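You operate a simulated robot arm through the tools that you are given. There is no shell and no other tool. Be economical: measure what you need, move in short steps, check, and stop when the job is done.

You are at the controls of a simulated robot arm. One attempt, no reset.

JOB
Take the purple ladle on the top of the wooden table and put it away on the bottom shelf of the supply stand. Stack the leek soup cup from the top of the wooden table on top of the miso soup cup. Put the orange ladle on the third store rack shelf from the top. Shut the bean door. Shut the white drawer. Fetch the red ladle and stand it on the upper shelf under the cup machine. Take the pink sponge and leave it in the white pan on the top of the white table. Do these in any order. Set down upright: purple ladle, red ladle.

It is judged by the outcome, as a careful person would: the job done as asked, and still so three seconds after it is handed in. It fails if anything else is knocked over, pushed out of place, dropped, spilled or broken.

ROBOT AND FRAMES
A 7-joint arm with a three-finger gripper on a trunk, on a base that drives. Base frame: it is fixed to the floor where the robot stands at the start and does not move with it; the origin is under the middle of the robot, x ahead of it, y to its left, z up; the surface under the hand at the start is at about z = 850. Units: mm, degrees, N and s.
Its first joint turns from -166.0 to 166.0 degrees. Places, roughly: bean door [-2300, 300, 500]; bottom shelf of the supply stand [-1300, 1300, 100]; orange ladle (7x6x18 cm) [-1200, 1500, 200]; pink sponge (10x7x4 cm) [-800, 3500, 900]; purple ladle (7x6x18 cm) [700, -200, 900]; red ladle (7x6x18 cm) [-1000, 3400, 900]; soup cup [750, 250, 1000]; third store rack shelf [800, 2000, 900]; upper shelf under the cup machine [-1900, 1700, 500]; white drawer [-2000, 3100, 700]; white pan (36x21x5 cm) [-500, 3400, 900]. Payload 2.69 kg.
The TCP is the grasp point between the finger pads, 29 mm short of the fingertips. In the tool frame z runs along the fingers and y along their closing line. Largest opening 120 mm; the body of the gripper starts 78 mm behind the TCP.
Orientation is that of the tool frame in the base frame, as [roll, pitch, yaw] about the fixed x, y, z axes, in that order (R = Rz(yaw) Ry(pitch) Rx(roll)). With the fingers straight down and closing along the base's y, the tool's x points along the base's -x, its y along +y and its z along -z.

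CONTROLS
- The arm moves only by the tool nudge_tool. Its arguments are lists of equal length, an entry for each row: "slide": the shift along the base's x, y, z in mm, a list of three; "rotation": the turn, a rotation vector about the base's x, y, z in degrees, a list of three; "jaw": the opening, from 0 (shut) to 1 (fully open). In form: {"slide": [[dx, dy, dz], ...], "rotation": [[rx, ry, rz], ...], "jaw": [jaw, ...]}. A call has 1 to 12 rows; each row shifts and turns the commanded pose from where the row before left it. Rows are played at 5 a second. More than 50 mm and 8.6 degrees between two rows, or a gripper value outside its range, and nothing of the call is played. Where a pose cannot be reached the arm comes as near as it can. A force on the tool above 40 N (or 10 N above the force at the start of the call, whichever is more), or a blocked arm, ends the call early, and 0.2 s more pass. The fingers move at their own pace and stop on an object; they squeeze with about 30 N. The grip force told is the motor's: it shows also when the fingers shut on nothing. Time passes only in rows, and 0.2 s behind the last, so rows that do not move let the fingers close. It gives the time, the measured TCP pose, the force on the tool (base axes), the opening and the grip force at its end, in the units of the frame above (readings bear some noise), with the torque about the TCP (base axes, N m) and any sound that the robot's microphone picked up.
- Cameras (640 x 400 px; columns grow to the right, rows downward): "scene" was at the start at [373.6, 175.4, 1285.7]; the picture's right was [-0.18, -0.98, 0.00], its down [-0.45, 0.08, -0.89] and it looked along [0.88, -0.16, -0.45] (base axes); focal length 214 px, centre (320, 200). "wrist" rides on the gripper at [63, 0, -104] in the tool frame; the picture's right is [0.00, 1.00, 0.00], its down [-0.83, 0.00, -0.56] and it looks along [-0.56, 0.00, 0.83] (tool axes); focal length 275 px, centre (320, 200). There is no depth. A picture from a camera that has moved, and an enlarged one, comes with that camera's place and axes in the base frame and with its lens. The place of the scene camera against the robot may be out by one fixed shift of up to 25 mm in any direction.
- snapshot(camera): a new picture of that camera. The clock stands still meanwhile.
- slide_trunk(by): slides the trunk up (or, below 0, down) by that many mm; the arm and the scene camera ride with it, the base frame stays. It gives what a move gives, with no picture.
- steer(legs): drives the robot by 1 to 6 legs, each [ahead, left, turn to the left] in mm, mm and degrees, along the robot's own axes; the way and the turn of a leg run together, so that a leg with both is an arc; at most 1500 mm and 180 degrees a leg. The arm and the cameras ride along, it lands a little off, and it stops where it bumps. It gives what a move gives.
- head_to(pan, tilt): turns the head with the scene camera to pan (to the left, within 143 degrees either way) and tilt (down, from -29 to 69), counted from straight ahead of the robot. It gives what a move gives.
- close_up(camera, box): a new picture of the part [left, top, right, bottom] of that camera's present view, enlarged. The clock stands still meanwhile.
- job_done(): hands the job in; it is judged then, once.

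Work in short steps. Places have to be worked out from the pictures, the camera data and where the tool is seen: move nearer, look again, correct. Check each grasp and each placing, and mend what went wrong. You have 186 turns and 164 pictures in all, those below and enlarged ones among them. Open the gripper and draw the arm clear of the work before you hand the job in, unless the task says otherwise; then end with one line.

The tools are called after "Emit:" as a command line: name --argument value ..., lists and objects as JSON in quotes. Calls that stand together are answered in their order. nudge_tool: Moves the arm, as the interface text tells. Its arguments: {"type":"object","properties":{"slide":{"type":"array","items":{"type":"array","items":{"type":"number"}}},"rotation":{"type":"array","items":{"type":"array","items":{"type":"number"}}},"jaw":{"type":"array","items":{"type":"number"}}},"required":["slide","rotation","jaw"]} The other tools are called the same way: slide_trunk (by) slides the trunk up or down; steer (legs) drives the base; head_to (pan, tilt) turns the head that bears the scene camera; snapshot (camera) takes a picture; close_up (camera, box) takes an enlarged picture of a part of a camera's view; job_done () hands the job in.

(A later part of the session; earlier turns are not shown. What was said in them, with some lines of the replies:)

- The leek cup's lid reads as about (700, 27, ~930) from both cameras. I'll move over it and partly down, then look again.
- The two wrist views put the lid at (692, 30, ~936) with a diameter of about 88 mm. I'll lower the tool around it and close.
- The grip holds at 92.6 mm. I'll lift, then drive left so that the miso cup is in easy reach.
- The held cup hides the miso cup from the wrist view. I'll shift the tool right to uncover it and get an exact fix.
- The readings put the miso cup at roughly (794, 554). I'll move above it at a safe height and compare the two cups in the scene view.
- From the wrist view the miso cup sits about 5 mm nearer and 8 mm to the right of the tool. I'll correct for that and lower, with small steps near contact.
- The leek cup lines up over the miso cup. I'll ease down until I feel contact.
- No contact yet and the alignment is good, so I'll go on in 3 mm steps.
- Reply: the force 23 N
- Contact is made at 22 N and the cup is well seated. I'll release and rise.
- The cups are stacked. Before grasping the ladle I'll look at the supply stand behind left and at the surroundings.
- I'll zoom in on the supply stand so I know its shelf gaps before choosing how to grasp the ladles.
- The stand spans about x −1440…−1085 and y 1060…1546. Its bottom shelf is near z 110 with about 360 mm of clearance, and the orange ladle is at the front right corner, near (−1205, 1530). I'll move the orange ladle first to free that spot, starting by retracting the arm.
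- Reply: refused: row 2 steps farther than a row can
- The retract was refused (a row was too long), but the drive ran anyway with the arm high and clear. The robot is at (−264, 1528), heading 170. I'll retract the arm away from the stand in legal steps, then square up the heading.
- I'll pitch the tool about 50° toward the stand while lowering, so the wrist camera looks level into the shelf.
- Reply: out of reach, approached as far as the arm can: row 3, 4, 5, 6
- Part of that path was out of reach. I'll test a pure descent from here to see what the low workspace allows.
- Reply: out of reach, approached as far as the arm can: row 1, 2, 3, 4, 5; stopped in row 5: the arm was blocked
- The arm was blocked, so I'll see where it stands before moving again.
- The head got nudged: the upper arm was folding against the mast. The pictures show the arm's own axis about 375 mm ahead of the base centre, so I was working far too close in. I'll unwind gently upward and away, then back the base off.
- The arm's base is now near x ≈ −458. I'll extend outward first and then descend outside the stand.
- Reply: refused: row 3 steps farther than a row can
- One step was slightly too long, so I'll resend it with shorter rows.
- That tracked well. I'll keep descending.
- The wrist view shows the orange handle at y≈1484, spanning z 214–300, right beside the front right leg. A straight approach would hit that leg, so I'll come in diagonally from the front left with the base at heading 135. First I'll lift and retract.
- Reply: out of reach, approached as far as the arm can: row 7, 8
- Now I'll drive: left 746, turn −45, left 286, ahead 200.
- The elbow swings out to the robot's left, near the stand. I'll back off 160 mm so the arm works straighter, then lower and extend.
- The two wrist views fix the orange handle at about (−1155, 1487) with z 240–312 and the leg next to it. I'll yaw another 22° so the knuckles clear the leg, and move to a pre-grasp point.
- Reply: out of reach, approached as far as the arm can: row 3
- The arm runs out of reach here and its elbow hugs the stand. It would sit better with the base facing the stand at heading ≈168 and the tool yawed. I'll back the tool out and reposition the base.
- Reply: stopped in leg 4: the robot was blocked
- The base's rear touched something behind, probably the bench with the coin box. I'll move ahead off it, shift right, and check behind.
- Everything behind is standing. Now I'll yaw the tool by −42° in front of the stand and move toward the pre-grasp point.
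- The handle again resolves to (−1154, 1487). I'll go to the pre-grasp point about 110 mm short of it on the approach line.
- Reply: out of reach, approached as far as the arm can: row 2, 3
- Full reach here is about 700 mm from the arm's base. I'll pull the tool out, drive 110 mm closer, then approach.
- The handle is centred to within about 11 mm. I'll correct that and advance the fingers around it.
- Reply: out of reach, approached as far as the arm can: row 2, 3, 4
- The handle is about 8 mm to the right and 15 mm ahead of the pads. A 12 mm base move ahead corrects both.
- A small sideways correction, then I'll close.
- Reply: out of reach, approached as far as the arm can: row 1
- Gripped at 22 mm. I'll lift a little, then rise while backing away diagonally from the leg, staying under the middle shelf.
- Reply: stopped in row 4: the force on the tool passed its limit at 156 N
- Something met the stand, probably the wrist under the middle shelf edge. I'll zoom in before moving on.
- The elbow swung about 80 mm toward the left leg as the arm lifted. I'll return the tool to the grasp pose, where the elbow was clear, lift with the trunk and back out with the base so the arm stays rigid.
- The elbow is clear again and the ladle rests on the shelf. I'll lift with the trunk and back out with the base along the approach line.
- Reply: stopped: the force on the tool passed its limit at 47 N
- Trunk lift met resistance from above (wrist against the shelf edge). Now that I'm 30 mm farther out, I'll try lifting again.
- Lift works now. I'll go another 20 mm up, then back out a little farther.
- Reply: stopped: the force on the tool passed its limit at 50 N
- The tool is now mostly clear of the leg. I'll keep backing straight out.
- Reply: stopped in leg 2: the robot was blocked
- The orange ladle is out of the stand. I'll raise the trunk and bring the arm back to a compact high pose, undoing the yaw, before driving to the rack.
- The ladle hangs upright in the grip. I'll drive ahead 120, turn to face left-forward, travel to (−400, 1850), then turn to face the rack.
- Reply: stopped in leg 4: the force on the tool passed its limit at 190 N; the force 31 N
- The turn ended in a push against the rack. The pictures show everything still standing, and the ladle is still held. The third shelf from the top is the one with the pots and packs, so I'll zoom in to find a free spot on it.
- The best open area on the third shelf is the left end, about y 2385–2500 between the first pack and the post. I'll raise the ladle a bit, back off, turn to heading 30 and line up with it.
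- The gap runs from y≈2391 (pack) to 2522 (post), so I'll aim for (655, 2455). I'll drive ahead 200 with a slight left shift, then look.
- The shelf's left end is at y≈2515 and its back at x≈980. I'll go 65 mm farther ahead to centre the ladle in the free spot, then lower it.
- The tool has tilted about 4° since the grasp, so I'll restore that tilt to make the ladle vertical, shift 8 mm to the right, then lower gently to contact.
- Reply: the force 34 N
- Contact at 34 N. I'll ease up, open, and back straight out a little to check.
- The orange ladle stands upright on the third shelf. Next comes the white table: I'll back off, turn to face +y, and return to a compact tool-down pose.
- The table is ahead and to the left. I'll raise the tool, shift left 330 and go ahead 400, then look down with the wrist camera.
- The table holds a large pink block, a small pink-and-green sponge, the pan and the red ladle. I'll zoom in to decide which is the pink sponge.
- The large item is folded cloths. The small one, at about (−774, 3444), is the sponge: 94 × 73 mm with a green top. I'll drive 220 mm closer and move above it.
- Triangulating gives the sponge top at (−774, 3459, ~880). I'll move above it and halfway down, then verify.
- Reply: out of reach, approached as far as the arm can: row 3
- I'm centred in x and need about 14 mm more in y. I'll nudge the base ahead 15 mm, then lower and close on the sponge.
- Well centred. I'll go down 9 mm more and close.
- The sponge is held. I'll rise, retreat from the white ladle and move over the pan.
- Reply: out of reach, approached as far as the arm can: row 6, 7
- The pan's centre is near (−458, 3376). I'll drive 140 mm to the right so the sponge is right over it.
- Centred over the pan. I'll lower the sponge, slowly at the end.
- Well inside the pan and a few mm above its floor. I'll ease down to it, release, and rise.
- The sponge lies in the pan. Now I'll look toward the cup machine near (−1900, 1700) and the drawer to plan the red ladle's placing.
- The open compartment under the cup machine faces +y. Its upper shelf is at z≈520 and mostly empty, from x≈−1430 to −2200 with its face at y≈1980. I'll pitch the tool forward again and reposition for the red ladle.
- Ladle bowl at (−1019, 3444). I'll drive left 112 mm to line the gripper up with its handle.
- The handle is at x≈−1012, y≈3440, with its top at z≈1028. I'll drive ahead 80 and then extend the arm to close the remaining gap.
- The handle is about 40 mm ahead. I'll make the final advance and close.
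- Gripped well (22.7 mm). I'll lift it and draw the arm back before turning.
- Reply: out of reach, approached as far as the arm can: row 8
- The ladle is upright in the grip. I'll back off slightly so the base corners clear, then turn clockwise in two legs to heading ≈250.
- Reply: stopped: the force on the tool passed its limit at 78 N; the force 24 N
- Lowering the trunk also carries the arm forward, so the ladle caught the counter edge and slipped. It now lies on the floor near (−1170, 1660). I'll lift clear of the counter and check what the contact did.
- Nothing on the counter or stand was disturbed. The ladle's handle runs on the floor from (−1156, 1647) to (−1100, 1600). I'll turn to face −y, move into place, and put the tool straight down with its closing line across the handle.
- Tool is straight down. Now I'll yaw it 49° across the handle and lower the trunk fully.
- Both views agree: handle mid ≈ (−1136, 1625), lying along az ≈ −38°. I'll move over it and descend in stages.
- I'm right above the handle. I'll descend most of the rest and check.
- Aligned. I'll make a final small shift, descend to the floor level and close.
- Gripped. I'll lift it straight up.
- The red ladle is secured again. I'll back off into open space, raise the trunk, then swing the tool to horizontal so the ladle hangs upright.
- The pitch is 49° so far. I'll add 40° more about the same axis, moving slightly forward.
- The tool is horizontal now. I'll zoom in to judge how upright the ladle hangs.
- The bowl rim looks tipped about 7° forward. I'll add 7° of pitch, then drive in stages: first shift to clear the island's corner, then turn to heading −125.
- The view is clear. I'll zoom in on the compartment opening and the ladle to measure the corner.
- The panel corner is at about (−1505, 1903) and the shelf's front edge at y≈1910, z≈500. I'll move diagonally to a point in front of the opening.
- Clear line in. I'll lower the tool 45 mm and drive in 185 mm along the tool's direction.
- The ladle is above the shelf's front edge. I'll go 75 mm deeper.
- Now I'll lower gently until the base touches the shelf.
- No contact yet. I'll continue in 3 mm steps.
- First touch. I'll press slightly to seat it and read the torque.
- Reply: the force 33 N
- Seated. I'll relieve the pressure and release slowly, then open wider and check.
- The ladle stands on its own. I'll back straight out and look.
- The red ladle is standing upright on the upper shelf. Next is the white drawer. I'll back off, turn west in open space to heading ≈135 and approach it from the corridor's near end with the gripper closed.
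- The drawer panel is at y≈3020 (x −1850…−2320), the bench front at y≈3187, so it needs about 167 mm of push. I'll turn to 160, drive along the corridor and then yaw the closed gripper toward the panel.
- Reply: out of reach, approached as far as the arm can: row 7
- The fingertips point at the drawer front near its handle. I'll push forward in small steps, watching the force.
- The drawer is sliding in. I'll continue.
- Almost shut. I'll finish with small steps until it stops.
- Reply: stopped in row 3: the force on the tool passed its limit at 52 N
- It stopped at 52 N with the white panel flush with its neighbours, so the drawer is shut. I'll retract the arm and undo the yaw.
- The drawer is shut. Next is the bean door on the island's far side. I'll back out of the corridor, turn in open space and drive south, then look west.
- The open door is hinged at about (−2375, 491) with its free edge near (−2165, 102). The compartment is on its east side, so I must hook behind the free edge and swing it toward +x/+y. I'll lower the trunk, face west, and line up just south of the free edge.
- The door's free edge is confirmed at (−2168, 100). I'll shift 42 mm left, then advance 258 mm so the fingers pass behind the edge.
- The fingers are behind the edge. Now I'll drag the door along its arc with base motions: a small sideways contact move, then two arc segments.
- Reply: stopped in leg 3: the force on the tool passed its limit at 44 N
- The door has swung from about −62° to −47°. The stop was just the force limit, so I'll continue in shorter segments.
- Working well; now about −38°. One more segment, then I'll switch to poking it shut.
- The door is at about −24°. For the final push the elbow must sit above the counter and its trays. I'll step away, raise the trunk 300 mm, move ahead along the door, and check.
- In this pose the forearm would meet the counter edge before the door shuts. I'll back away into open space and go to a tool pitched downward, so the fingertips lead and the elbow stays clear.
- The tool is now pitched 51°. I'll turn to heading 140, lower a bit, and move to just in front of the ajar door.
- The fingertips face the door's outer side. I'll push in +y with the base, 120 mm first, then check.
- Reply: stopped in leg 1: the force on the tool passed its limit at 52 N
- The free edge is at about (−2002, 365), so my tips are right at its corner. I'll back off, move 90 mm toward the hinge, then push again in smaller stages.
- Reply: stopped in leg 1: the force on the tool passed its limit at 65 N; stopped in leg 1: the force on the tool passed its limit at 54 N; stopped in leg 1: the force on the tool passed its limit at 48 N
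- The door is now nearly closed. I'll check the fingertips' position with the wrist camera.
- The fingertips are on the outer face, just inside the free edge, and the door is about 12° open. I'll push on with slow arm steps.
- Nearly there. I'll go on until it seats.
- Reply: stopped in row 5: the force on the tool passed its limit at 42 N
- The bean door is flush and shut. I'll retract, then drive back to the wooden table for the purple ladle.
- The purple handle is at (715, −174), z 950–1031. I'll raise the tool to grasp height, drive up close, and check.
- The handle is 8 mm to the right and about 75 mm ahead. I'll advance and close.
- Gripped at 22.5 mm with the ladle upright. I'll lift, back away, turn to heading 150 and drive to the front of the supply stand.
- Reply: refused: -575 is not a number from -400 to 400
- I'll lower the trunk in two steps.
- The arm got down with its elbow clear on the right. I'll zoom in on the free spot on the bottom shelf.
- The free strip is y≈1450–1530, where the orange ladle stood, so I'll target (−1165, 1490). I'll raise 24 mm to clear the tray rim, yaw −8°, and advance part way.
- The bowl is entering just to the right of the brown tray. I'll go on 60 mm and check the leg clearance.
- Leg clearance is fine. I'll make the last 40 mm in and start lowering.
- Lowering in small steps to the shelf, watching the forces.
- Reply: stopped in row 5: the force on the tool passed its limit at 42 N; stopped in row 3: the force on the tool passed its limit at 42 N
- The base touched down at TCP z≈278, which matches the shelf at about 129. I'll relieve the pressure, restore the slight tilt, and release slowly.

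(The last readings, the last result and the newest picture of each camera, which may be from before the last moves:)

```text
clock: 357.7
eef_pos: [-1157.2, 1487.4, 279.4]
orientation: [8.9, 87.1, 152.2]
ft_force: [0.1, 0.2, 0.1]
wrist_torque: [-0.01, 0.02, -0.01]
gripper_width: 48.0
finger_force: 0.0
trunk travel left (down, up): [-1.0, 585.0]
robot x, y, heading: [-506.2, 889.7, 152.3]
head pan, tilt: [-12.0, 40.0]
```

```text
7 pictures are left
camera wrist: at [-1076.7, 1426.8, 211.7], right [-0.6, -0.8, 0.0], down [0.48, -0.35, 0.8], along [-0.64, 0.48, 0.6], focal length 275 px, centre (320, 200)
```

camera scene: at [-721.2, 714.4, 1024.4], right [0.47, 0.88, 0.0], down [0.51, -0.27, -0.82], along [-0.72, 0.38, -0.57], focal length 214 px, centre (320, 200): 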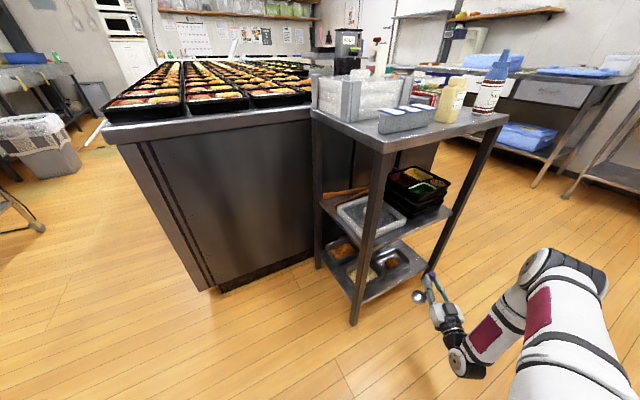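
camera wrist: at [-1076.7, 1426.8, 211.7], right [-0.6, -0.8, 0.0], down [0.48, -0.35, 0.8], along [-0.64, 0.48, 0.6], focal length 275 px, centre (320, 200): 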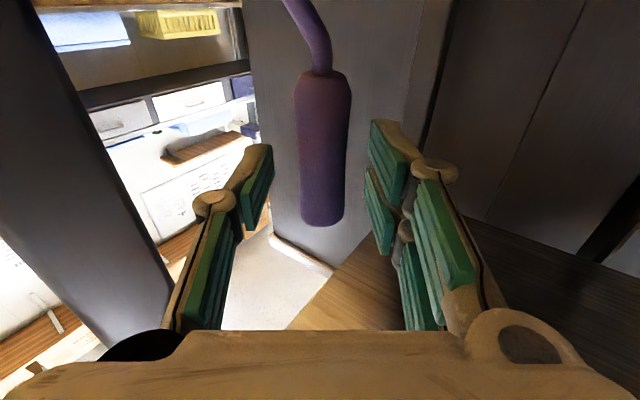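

The ladle stands freely. I'll back straight out and check it.

Emit:
steer --legs '[[-100, 24, 0], [-150, 40, 0]]'

Emit:
snapshot --camera "wrist"

Emit:
snapshot --camera "scene"

```text
clock: 359.9
eef_pos: [-966.9, 1309.1, 278.4]
orientation: [8.8, 87.1, 152.1]
ft_force: [-0.1, -0.6, 0.5]
wrist_torque: [0.0, 0.0, 0.01]
gripper_width: 48.2
finger_force: 0.1
trunk travel left (down, up): [-1.0, 585.0]
robot x, y, heading: [-314.6, 714.2, 151.9]
head pan, tilt: [-12.0, 40.0]
```

```text
6 pictures are left
camera wrist: at [-884.1, 1250.4, 211.7], right [-0.6, -0.8, 0.0], down [0.48, -0.35, 0.8], along [-0.64, 0.48, 0.6], focal length 275 px, centre (320, 200)
```

wrist: 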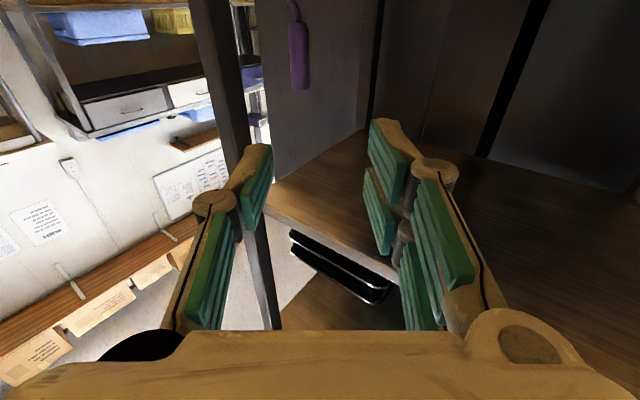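

```text
5 pictures are left
camera scene: at [-720.5, 741.3, 1016.9], right [0.64, 0.77, 0.0], down [0.49, -0.41, -0.77], along [-0.59, 0.49, -0.64], focal length 214 px, centre (320, 200)
```

scene: 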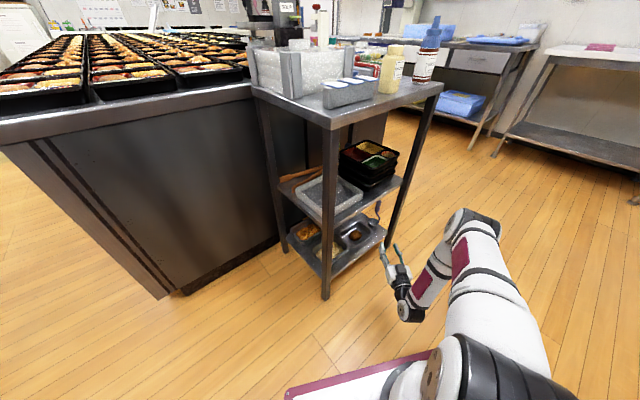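

The purple ladle stands upright on the bottom shelf, and everything else is in order. In the last views both drawers are flush and the cups are still stacked. I'll open the gripper fully, back away, and hand in.

Emit:
steer --legs '[[-80, 0, 0]]'

Emit:
nudge_tool --slide '[[0, 0, 20], [0, 0, 20], [0, 0, 0]]' --rotation '[[0, 0, 0], [0, 0, 0], [0, 0, 0]]' --jaw '[1, 1, 1]'

Emit:
close_up --camera "scene" --box '[270, 110, 450, 310]'

```text
clock: 361.0
eef_pos: [-891.1, 1270.3, 278.8]
orientation: [8.7, 87.2, 152.1]
ft_force: [0.5, 0.4, -0.2]
wrist_torque: [0.01, 0.02, -0.02]
gripper_width: 48.0
finger_force: 0.2
trunk travel left (down, up): [-1.0, 585.0]
robot x, y, heading: [-240.1, 673.4, 152.1]
head pan, tilt: [-12.0, 40.0]
```

```text
clock: 361.8
eef_pos: [-892.8, 1271.2, 320.3]
orientation: [8.6, 87.1, 152.0]
ft_force: [0.1, -0.6, -0.4]
wrist_torque: [0.0, 0.0, -0.03]
gripper_width: 120.0
finger_force: 0.0
trunk travel left (down, up): [-1.0, 585.0]
robot x, y, heading: [-239.1, 674.8, 151.9]
head pan, tilt: [-12.0, 40.0]
```

```text
2.00 times, centred on (360, 210) of scene
camera zoom: at [-646.3, 701.8, 1016.8], right [0.64, 0.77, 0.0], down [0.49, -0.41, -0.77], along [-0.59, 0.49, -0.64], focal length 429 px, centre (240, 180)
```

zoom: 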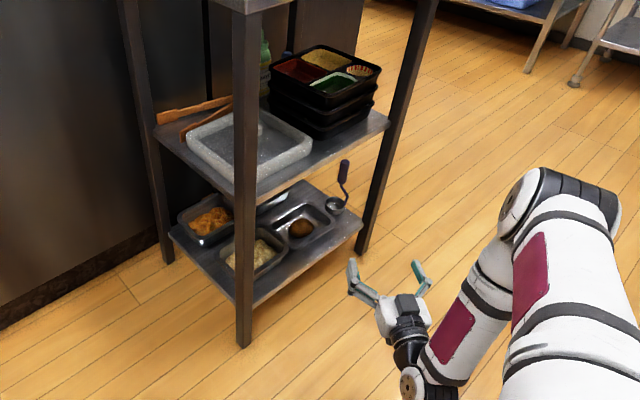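

The purple ladle stands upright on the bottom shelf and the arm is clear. I'll hand the job in.

Emit:
job_done

```text
The job is handed in.
```

All seven tasks are done and handed in, but I dropped the red ladle on the floor when it caught the counter edge; I picked it up and stood it upright on the shelf under the cup machine.
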